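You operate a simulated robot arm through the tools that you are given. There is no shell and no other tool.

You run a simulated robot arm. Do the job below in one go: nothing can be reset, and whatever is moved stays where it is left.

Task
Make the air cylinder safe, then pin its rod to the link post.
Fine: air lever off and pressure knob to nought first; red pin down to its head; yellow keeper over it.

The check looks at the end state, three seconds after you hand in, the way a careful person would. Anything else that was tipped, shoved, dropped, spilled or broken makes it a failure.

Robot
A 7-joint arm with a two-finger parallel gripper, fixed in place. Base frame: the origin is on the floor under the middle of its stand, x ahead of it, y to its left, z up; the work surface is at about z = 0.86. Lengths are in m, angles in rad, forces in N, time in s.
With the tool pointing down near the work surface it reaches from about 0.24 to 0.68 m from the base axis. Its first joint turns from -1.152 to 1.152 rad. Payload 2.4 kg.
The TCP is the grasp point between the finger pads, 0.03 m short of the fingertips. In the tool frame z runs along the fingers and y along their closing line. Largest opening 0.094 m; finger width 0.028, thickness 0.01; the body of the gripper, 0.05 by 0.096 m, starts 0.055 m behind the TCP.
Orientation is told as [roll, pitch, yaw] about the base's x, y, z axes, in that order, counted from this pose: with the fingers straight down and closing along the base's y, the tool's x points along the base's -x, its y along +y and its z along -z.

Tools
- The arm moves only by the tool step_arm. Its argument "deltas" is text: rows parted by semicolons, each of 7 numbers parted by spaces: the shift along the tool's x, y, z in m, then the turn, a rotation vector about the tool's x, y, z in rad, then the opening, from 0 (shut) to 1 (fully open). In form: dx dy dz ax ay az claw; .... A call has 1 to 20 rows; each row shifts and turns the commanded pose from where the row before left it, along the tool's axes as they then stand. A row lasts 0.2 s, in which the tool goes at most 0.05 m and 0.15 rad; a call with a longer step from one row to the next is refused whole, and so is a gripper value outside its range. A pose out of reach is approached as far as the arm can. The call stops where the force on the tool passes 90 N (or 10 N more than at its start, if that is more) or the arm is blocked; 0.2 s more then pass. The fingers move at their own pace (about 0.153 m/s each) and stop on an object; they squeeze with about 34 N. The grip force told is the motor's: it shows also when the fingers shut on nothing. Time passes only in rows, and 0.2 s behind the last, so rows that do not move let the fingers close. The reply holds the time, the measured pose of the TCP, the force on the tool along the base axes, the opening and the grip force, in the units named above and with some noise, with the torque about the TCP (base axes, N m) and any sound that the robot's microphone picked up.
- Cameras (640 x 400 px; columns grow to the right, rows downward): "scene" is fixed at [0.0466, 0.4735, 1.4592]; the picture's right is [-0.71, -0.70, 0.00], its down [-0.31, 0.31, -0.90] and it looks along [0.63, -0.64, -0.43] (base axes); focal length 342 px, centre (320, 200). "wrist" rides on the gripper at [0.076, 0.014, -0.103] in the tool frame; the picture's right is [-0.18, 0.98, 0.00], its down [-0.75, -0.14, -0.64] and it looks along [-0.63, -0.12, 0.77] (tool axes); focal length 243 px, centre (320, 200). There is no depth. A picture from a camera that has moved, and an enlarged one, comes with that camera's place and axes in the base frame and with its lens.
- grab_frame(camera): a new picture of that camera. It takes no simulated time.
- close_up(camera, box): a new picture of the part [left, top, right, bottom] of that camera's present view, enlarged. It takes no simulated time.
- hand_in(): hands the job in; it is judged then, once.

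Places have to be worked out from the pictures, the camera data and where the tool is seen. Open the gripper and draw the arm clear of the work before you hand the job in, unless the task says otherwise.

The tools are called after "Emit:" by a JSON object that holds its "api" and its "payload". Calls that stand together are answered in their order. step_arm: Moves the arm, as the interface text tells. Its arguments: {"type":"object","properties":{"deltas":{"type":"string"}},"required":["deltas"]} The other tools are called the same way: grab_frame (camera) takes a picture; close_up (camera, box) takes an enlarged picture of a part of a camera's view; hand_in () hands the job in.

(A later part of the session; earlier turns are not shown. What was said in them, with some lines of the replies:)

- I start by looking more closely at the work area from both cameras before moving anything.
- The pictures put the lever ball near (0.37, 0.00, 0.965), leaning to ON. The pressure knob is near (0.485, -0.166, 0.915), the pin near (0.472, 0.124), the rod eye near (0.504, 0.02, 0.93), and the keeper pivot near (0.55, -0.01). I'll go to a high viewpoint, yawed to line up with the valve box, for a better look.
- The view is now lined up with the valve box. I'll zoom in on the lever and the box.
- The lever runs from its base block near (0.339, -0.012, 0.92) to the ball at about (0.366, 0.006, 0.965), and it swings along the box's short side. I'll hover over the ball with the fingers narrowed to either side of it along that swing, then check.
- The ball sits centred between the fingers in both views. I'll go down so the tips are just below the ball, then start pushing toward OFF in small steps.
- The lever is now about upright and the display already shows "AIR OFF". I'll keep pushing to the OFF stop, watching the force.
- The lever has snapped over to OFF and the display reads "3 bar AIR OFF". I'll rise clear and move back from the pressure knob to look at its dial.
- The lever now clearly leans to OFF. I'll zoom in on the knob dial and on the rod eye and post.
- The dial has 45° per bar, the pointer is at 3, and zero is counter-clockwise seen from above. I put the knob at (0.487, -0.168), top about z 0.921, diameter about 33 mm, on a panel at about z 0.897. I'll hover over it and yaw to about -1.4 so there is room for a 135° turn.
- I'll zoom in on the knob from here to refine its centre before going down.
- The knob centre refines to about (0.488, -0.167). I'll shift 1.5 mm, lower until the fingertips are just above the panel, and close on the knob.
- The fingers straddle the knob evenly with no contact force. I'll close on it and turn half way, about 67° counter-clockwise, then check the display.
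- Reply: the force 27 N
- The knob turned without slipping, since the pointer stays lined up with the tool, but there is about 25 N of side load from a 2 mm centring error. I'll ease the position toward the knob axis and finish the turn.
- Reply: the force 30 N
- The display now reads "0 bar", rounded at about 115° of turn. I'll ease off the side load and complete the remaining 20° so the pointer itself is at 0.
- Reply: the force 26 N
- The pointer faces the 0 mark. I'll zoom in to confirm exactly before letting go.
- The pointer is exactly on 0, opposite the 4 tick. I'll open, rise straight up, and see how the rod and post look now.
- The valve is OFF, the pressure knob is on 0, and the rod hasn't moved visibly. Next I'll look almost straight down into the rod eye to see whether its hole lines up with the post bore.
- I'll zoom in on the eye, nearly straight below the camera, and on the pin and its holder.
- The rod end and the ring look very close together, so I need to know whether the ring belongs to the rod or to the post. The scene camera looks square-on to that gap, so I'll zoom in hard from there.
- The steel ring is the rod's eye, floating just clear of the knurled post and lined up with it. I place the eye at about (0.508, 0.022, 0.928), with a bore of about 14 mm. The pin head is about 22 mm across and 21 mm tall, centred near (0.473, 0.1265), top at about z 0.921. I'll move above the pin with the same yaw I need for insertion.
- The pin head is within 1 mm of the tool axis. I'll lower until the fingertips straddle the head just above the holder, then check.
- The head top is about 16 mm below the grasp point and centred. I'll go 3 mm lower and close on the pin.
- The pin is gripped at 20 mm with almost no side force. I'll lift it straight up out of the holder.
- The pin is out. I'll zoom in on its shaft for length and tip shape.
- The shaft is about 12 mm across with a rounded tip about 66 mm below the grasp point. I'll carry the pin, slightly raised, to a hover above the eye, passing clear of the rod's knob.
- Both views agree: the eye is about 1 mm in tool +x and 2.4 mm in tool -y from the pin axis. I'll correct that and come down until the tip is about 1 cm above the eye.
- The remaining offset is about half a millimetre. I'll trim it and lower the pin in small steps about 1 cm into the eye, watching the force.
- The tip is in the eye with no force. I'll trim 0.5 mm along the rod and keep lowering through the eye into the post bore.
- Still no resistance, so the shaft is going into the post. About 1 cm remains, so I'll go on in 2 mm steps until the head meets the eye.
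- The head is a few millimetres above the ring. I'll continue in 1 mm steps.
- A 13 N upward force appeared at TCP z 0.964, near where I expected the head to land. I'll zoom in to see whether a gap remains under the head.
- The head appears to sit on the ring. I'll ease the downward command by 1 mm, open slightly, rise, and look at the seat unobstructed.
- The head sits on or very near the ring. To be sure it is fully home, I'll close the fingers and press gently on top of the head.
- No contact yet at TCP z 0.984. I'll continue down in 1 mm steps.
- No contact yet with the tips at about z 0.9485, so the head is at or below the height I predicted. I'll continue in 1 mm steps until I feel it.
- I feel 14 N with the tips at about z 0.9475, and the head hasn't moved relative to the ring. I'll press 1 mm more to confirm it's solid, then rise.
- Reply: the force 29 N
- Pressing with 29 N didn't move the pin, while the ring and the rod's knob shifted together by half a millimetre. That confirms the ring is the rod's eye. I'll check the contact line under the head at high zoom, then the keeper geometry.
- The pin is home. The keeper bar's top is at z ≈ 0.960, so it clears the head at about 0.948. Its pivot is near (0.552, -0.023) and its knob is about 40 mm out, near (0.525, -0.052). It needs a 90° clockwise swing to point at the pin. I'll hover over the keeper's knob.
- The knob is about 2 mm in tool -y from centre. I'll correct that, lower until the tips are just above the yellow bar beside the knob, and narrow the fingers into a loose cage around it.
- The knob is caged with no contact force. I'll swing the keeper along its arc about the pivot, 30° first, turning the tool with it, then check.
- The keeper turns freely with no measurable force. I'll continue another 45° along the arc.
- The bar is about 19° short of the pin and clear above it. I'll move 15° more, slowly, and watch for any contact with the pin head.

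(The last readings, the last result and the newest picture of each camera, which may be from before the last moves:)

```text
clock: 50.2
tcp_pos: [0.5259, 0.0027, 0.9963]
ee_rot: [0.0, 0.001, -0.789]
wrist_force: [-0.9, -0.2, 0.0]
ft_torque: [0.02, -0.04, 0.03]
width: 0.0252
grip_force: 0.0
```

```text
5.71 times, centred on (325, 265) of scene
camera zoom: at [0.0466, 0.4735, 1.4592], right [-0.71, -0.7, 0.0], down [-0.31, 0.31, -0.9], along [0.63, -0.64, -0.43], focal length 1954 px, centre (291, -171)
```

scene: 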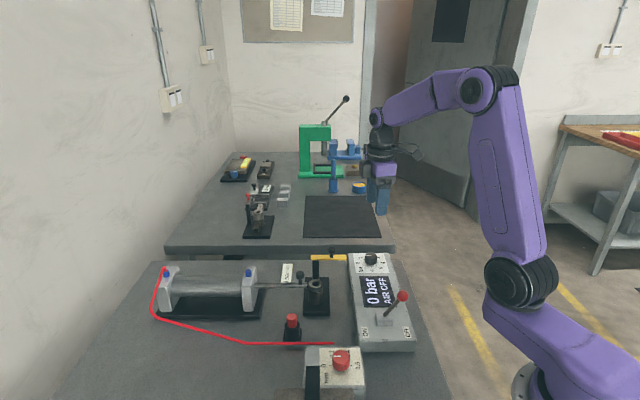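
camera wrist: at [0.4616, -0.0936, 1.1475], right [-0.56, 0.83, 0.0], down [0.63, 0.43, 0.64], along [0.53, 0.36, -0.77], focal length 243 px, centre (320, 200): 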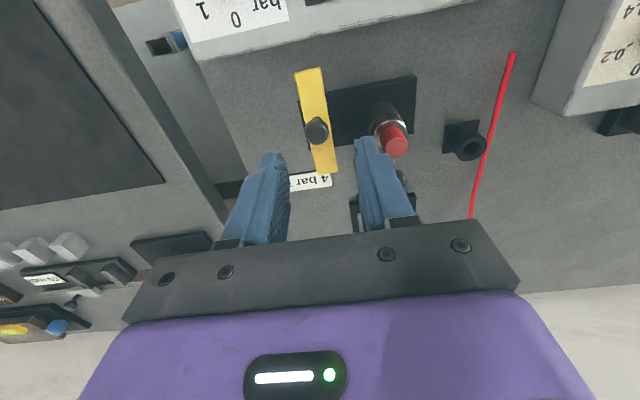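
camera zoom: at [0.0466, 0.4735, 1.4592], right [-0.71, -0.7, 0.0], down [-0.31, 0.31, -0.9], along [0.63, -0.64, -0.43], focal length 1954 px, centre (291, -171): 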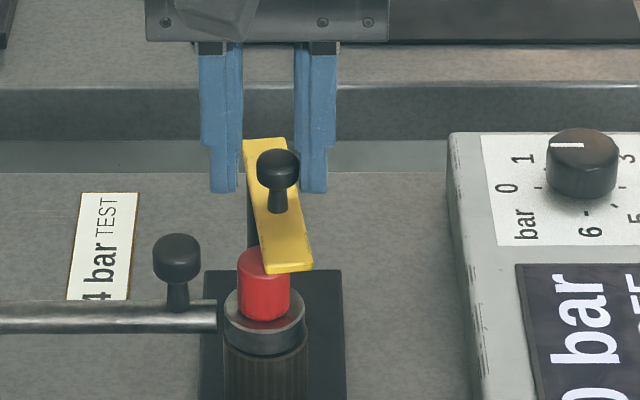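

The bar now covers part of the pin, about 7–8° short of centred. I'll push that last bit.

Emit:
{"api": "step_arm", "payload": {"deltas": "-0.00008 0.00262 0 0 0 0.0654 0.27; -0.00008 0.00262 0 0 0 0.0654 0.27; 0 0 0 0 0 0 0.27"}}

Emit:
{"api": "close_up", "payload": {"camera": "wrist", "box": [240, 80, 400, 200]}}

Emit:
{"api": "close_up", "payload": {"camera": "scene", "box": [290, 230, 360, 300]}}

```text
clock: 51.0
tcp_pos: [0.5299, 0.0062, 0.997]
ee_rot: [0.002, 0.0, -0.918]
wrist_force: [0.6, -0.4, -0.4]
ft_torque: [-0.01, -0.02, 0.01]
width: 0.0255
grip_force: 0.5
```

```text
3.33 times, centred on (320, 140) of wrist
camera zoom: at [0.4958, 0.0759, 1.0997], right [0.89, 0.45, 0.0], down [0.35, -0.68, 0.64], along [0.29, -0.57, -0.77], focal length 809 px, centre (320, 400)
```

zoom: 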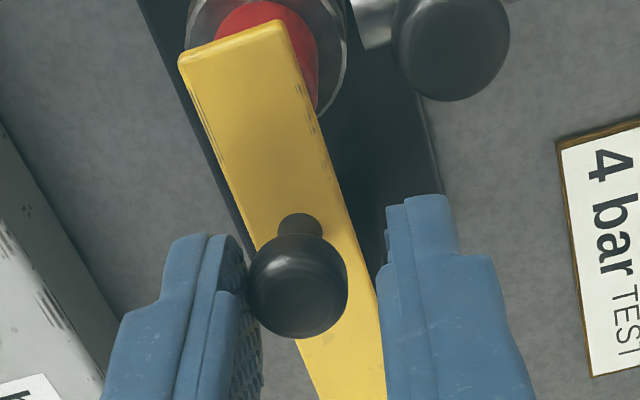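

```text
5.71 times, centred on (325, 265) of scene
camera zoom: at [0.0466, 0.4735, 1.4592], right [-0.71, -0.7, 0.0], down [-0.31, 0.31, -0.9], along [0.63, -0.64, -0.43], focal length 1954 px, centre (291, -171)
```

zoom: 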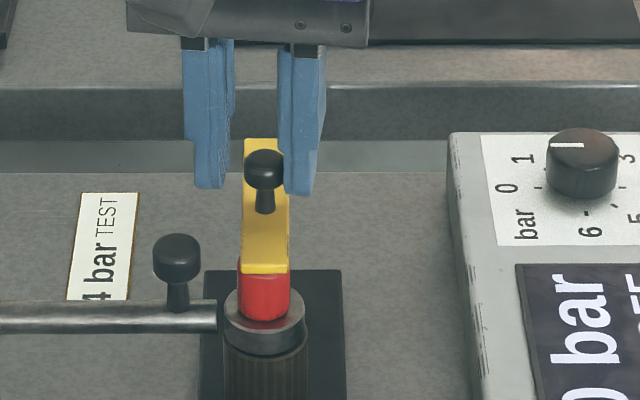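

In the scene view the bar now lies straight over the pin. I'll open the cage, rise straight up, and check from above.

Emit:
{"api": "step_arm", "payload": {"deltas": "0 0 0 0 0 0 0.42; 0 0 0 0 0 0 0.42; 0 0 -0.02 0 0 0 0.42; 0 0 -0.04 0 0 0 0.42; 0 0 -0.05 0 0 0 0.42; 0 0 -0.03 0 0 0 0.42; 0 0 0 0 0 0 0.42"}}

Emit:
{"api": "grab_frame", "payload": {"camera": "wrist"}}

Emit:
{"api": "grab_frame", "payload": {"camera": "scene"}}

Emit:
{"api": "close_up", "payload": {"camera": "scene", "box": [295, 245, 340, 295]}}

```text
clock: 52.6
tcp_pos: [0.5298, 0.0061, 1.136]
ee_rot: [0.0, -0.001, -0.917]
wrist_force: [-0.9, 0.2, 0.4]
ft_torque: [0.02, 0.01, 0.02]
width: 0.0396
grip_force: 0.0
```

```text
taken
camera wrist: at [0.496, 0.0773, 1.2395], right [0.89, 0.45, 0.0], down [0.35, -0.68, 0.64], along [0.29, -0.57, -0.77], focal length 243 px, centre (320, 200)
```

wrist: 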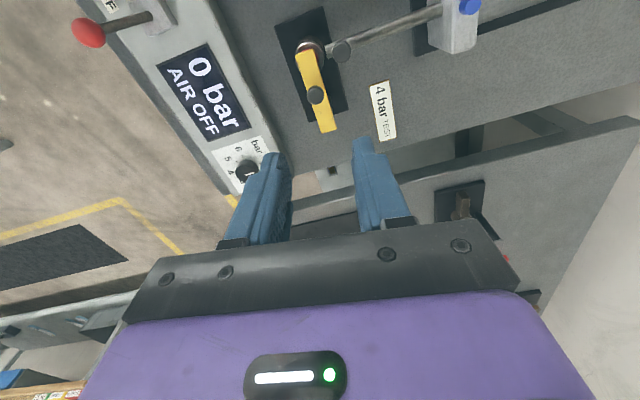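

```text
taken
```

scene: 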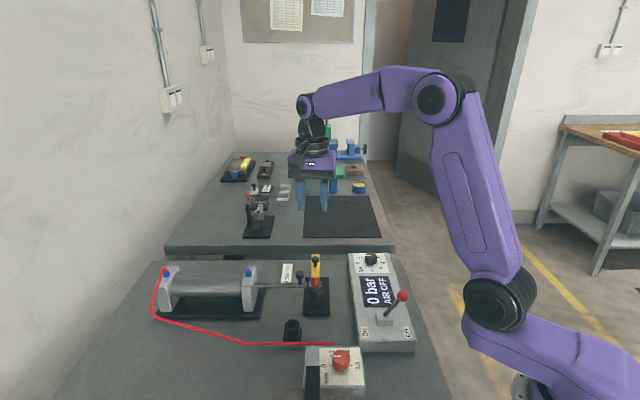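

```text
8.00 times, centred on (318, 270) of scene
camera zoom: at [0.0466, 0.4735, 1.4592], right [-0.71, -0.7, 0.0], down [-0.31, 0.31, -0.9], along [0.63, -0.64, -0.43], focal length 2736 px, centre (340, -360)
```

zoom: 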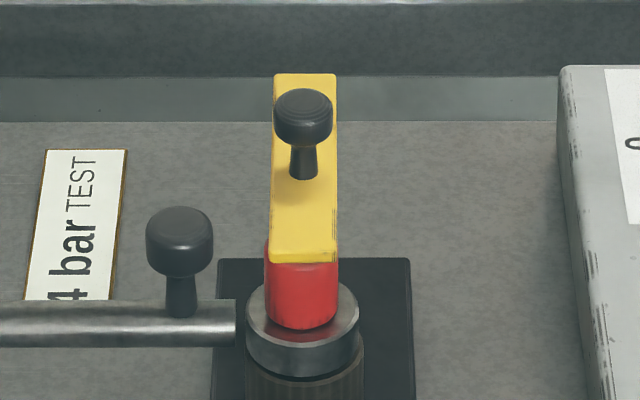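

The bar sits over the pin. I'll zoom in from the wrist camera to see the cover from above and recheck the lever and dial.

Emit:
{"api": "close_up", "payload": {"camera": "wrist", "box": [270, 10, 370, 140]}}

Emit:
{"api": "close_up", "payload": {"camera": "wrist", "box": [60, 0, 280, 190]}}

Emit:
{"api": "close_up", "payload": {"camera": "scene", "box": [330, 240, 430, 350]}}

```text
3.08 times, centred on (320, 75) of wrist
camera zoom: at [0.496, 0.0773, 1.2395], right [0.89, 0.45, 0.0], down [0.35, -0.68, 0.64], along [0.29, -0.57, -0.77], focal length 746 px, centre (320, 585)
```

zoom: 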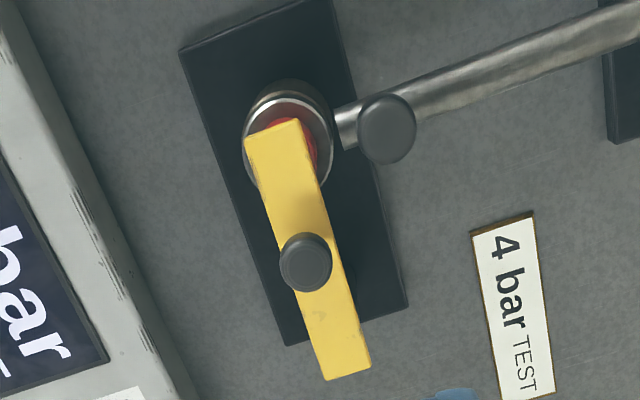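

```text
2.11 times, centred on (170, 95) of wrist
camera zoom: at [0.496, 0.0773, 1.2395], right [0.89, 0.45, 0.0], down [0.35, -0.68, 0.64], along [0.29, -0.57, -0.77], focal length 511 px, centre (636, 421)
```

zoom: 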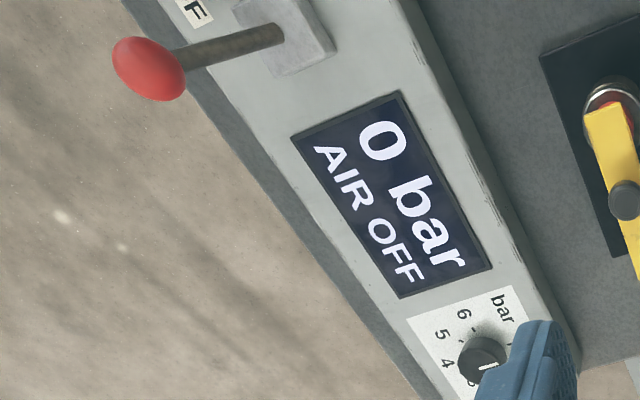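

```text
3.64 times, centred on (380, 295) of scene
camera zoom: at [0.0466, 0.4735, 1.4592], right [-0.71, -0.7, 0.0], down [-0.31, 0.31, -0.9], along [0.63, -0.64, -0.43], focal length 1244 px, centre (102, -146)
```

zoom: 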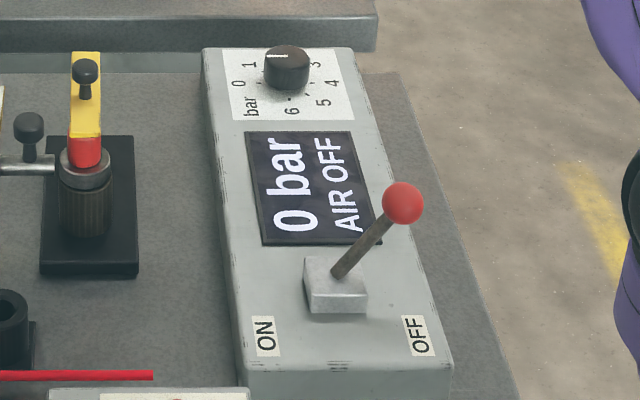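

From above the keeper covers the pin, but a sliver of red shows on the rod side, so the bar may be 1–3 mm short of centred. I'll take a tighter zoom to judge.

Emit:
{"api": "close_up", "payload": {"camera": "wrist", "box": [285, 30, 345, 80]}}

Emit:
{"api": "close_up", "payload": {"camera": "scene", "box": [303, 250, 327, 292]}}

```text
8.00 times, centred on (315, 55) of wrist
camera zoom: at [0.496, 0.0773, 1.2395], right [0.89, 0.45, 0.0], down [0.35, -0.68, 0.64], along [0.29, -0.57, -0.77], focal length 1941 px, centre (360, 1360)
```

zoom: 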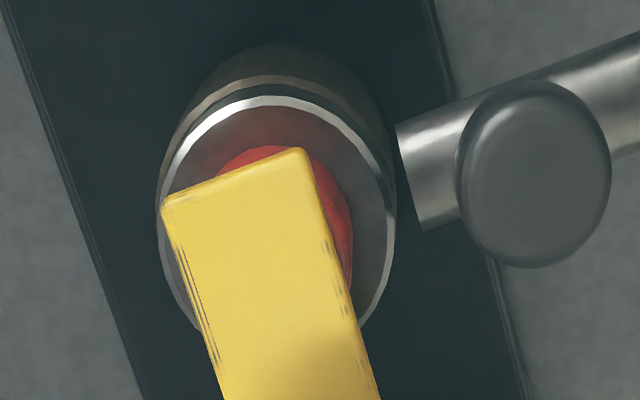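

```text
9.52 times, centred on (315, 271) of scene
camera zoom: at [0.0466, 0.4735, 1.4592], right [-0.71, -0.7, 0.0], down [-0.31, 0.31, -0.9], along [0.63, -0.64, -0.43], focal length 3257 px, centre (368, -476)
```

zoom: 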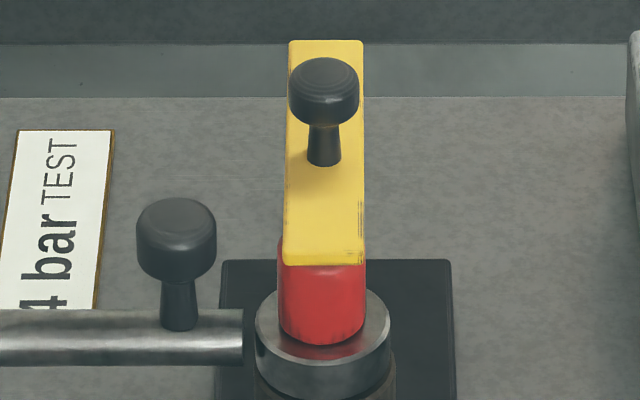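

The bar is within about 1–2 mm of centred over the pin head, which is well covered. The lever is OFF, the dial is at 0, and nothing else has moved. I'll open the gripper fully and draw the arm up and clear.

Emit:
{"api": "step_arm", "payload": {"deltas": "0 0 -0.03 0 0 0 0.7; 0 0 -0.035 0 0 0 1; 0 0 -0.035 0 0 0 1; 0 -0.0355 0 0 0 -0.13 1; 0 -0.0355 0 0 0 -0.13 1; 0 -0.0355 0 0 0 -0.13 1; 0 -0.0355 0 0 0 -0.13 1; 0 0 0 0 0 0 1; 0 0 0 0 0 0 1"}}

Emit:
{"api": "grab_frame", "payload": {"camera": "scene"}}

Emit:
{"api": "grab_frame", "payload": {"camera": "wrist"}}

Emit:
{"api": "close_up", "payload": {"camera": "scene", "box": [260, 240, 420, 350]}}

```text
clock: 54.6
tcp_pos: [0.4397, -0.1001, 1.2365]
ee_rot: [0.0, -0.001, -0.396]
wrist_force: [0.0, 0.8, 0.0]
ft_torque: [-0.03, 0.0, -0.01]
width: 0.094
grip_force: 0.1
```

```text
taken
```

scene: 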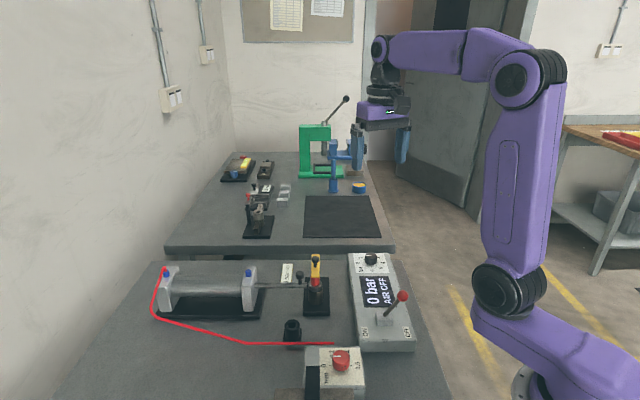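

```text
taken
camera wrist: at [0.3748, -0.0562, 1.3394], right [0.55, 0.84, 0.0], down [0.64, -0.42, 0.64], along [0.54, -0.35, -0.77], focal length 243 px, centre (320, 200)
```

wrist: 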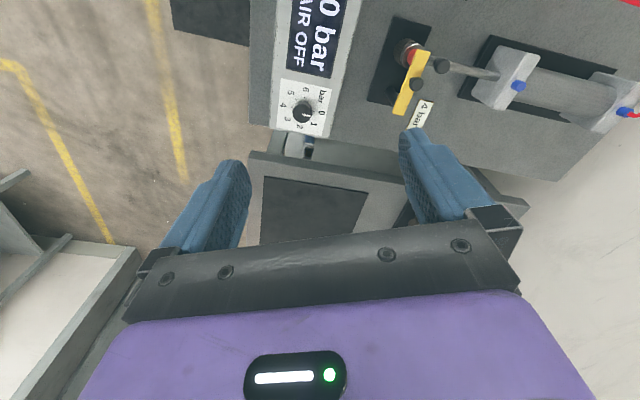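

```text
3.64 times, centred on (340, 295) of scene
camera zoom: at [0.0466, 0.4735, 1.4592], right [-0.71, -0.7, 0.0], down [-0.31, 0.31, -0.9], along [0.63, -0.64, -0.43], focal length 1244 px, centre (247, -146)
```

zoom: 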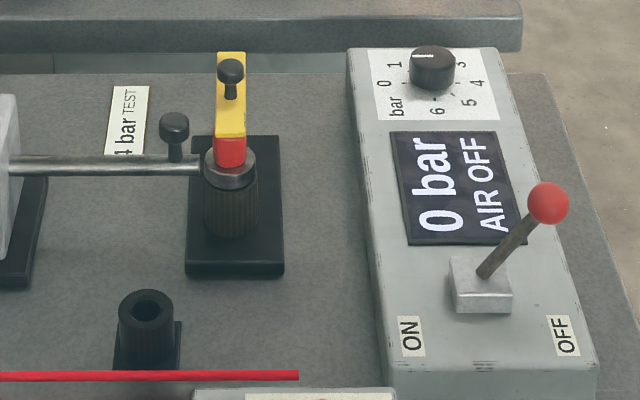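

The arm is clear and the gripper is open. Before handing in, I'll zoom in on the dial once more, and on the pin and keeper from this new angle.

Emit:
{"api": "close_up", "payload": {"camera": "wrist", "box": [270, 75, 340, 140]}}

Emit:
{"api": "close_up", "payload": {"camera": "wrist", "box": [370, 20, 450, 120]}}

```text
6.15 times, centred on (305, 108) of wrist
camera zoom: at [0.3748, -0.0562, 1.3394], right [0.55, 0.84, 0.0], down [0.64, -0.42, 0.64], along [0.54, -0.35, -0.77], focal length 1493 px, centre (412, 769)
```

zoom: 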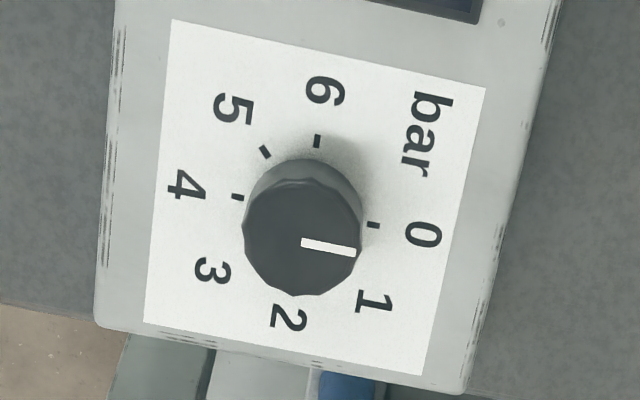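

```text
4.00 times, centred on (410, 70) of wrist
camera zoom: at [0.3748, -0.0562, 1.3394], right [0.55, 0.84, 0.0], down [0.64, -0.42, 0.64], along [0.54, -0.35, -0.77], focal length 970 px, centre (-40, 720)
```

zoom: 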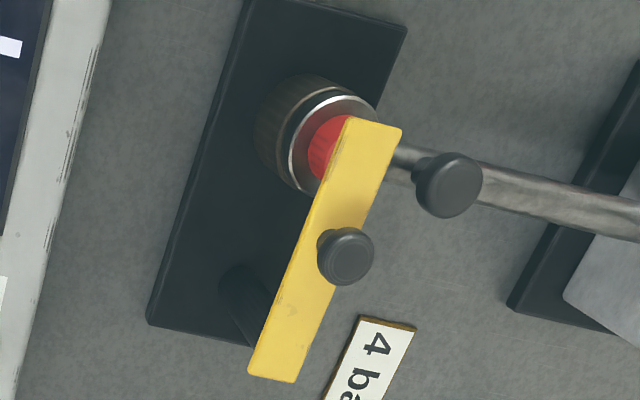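

The dial pointer is parallel to the 4–0 line, so it reads exactly 0. The air lever is OFF, the pin is seated in the rod eye and post, and the keeper lies over it. The gripper is open and the arm is clear, so I'm handing in.

Emit:
{"api": "hand_in", "payload": {}}

```text
The job is handed in.
```

The air cylinder is safe and its rod is pinned to the link post. I handed the job in, but no result from the check has come back yet.

- **Air lever:** it's at OFF, and the display reads "AIR OFF".
- **Pressure knob:** the pointer is on 0, and the display reads "0 bar". The lever and knob were both done before the pin was touched.
- **Red pin:** it went through the rod's eye into the post, down to its head. Pressing on the head with about 29 N did not move it further.
- **Yellow keeper:** it's swung over the pin head, by my estimate within 1–2 mm of centred. I left it there rather than nudge it again.

The rod eye moved about half a millimetre while I pressed on the pin. Nothing else looked moved in the last pictures. The gripper is open and the arm is raised clear of the work.
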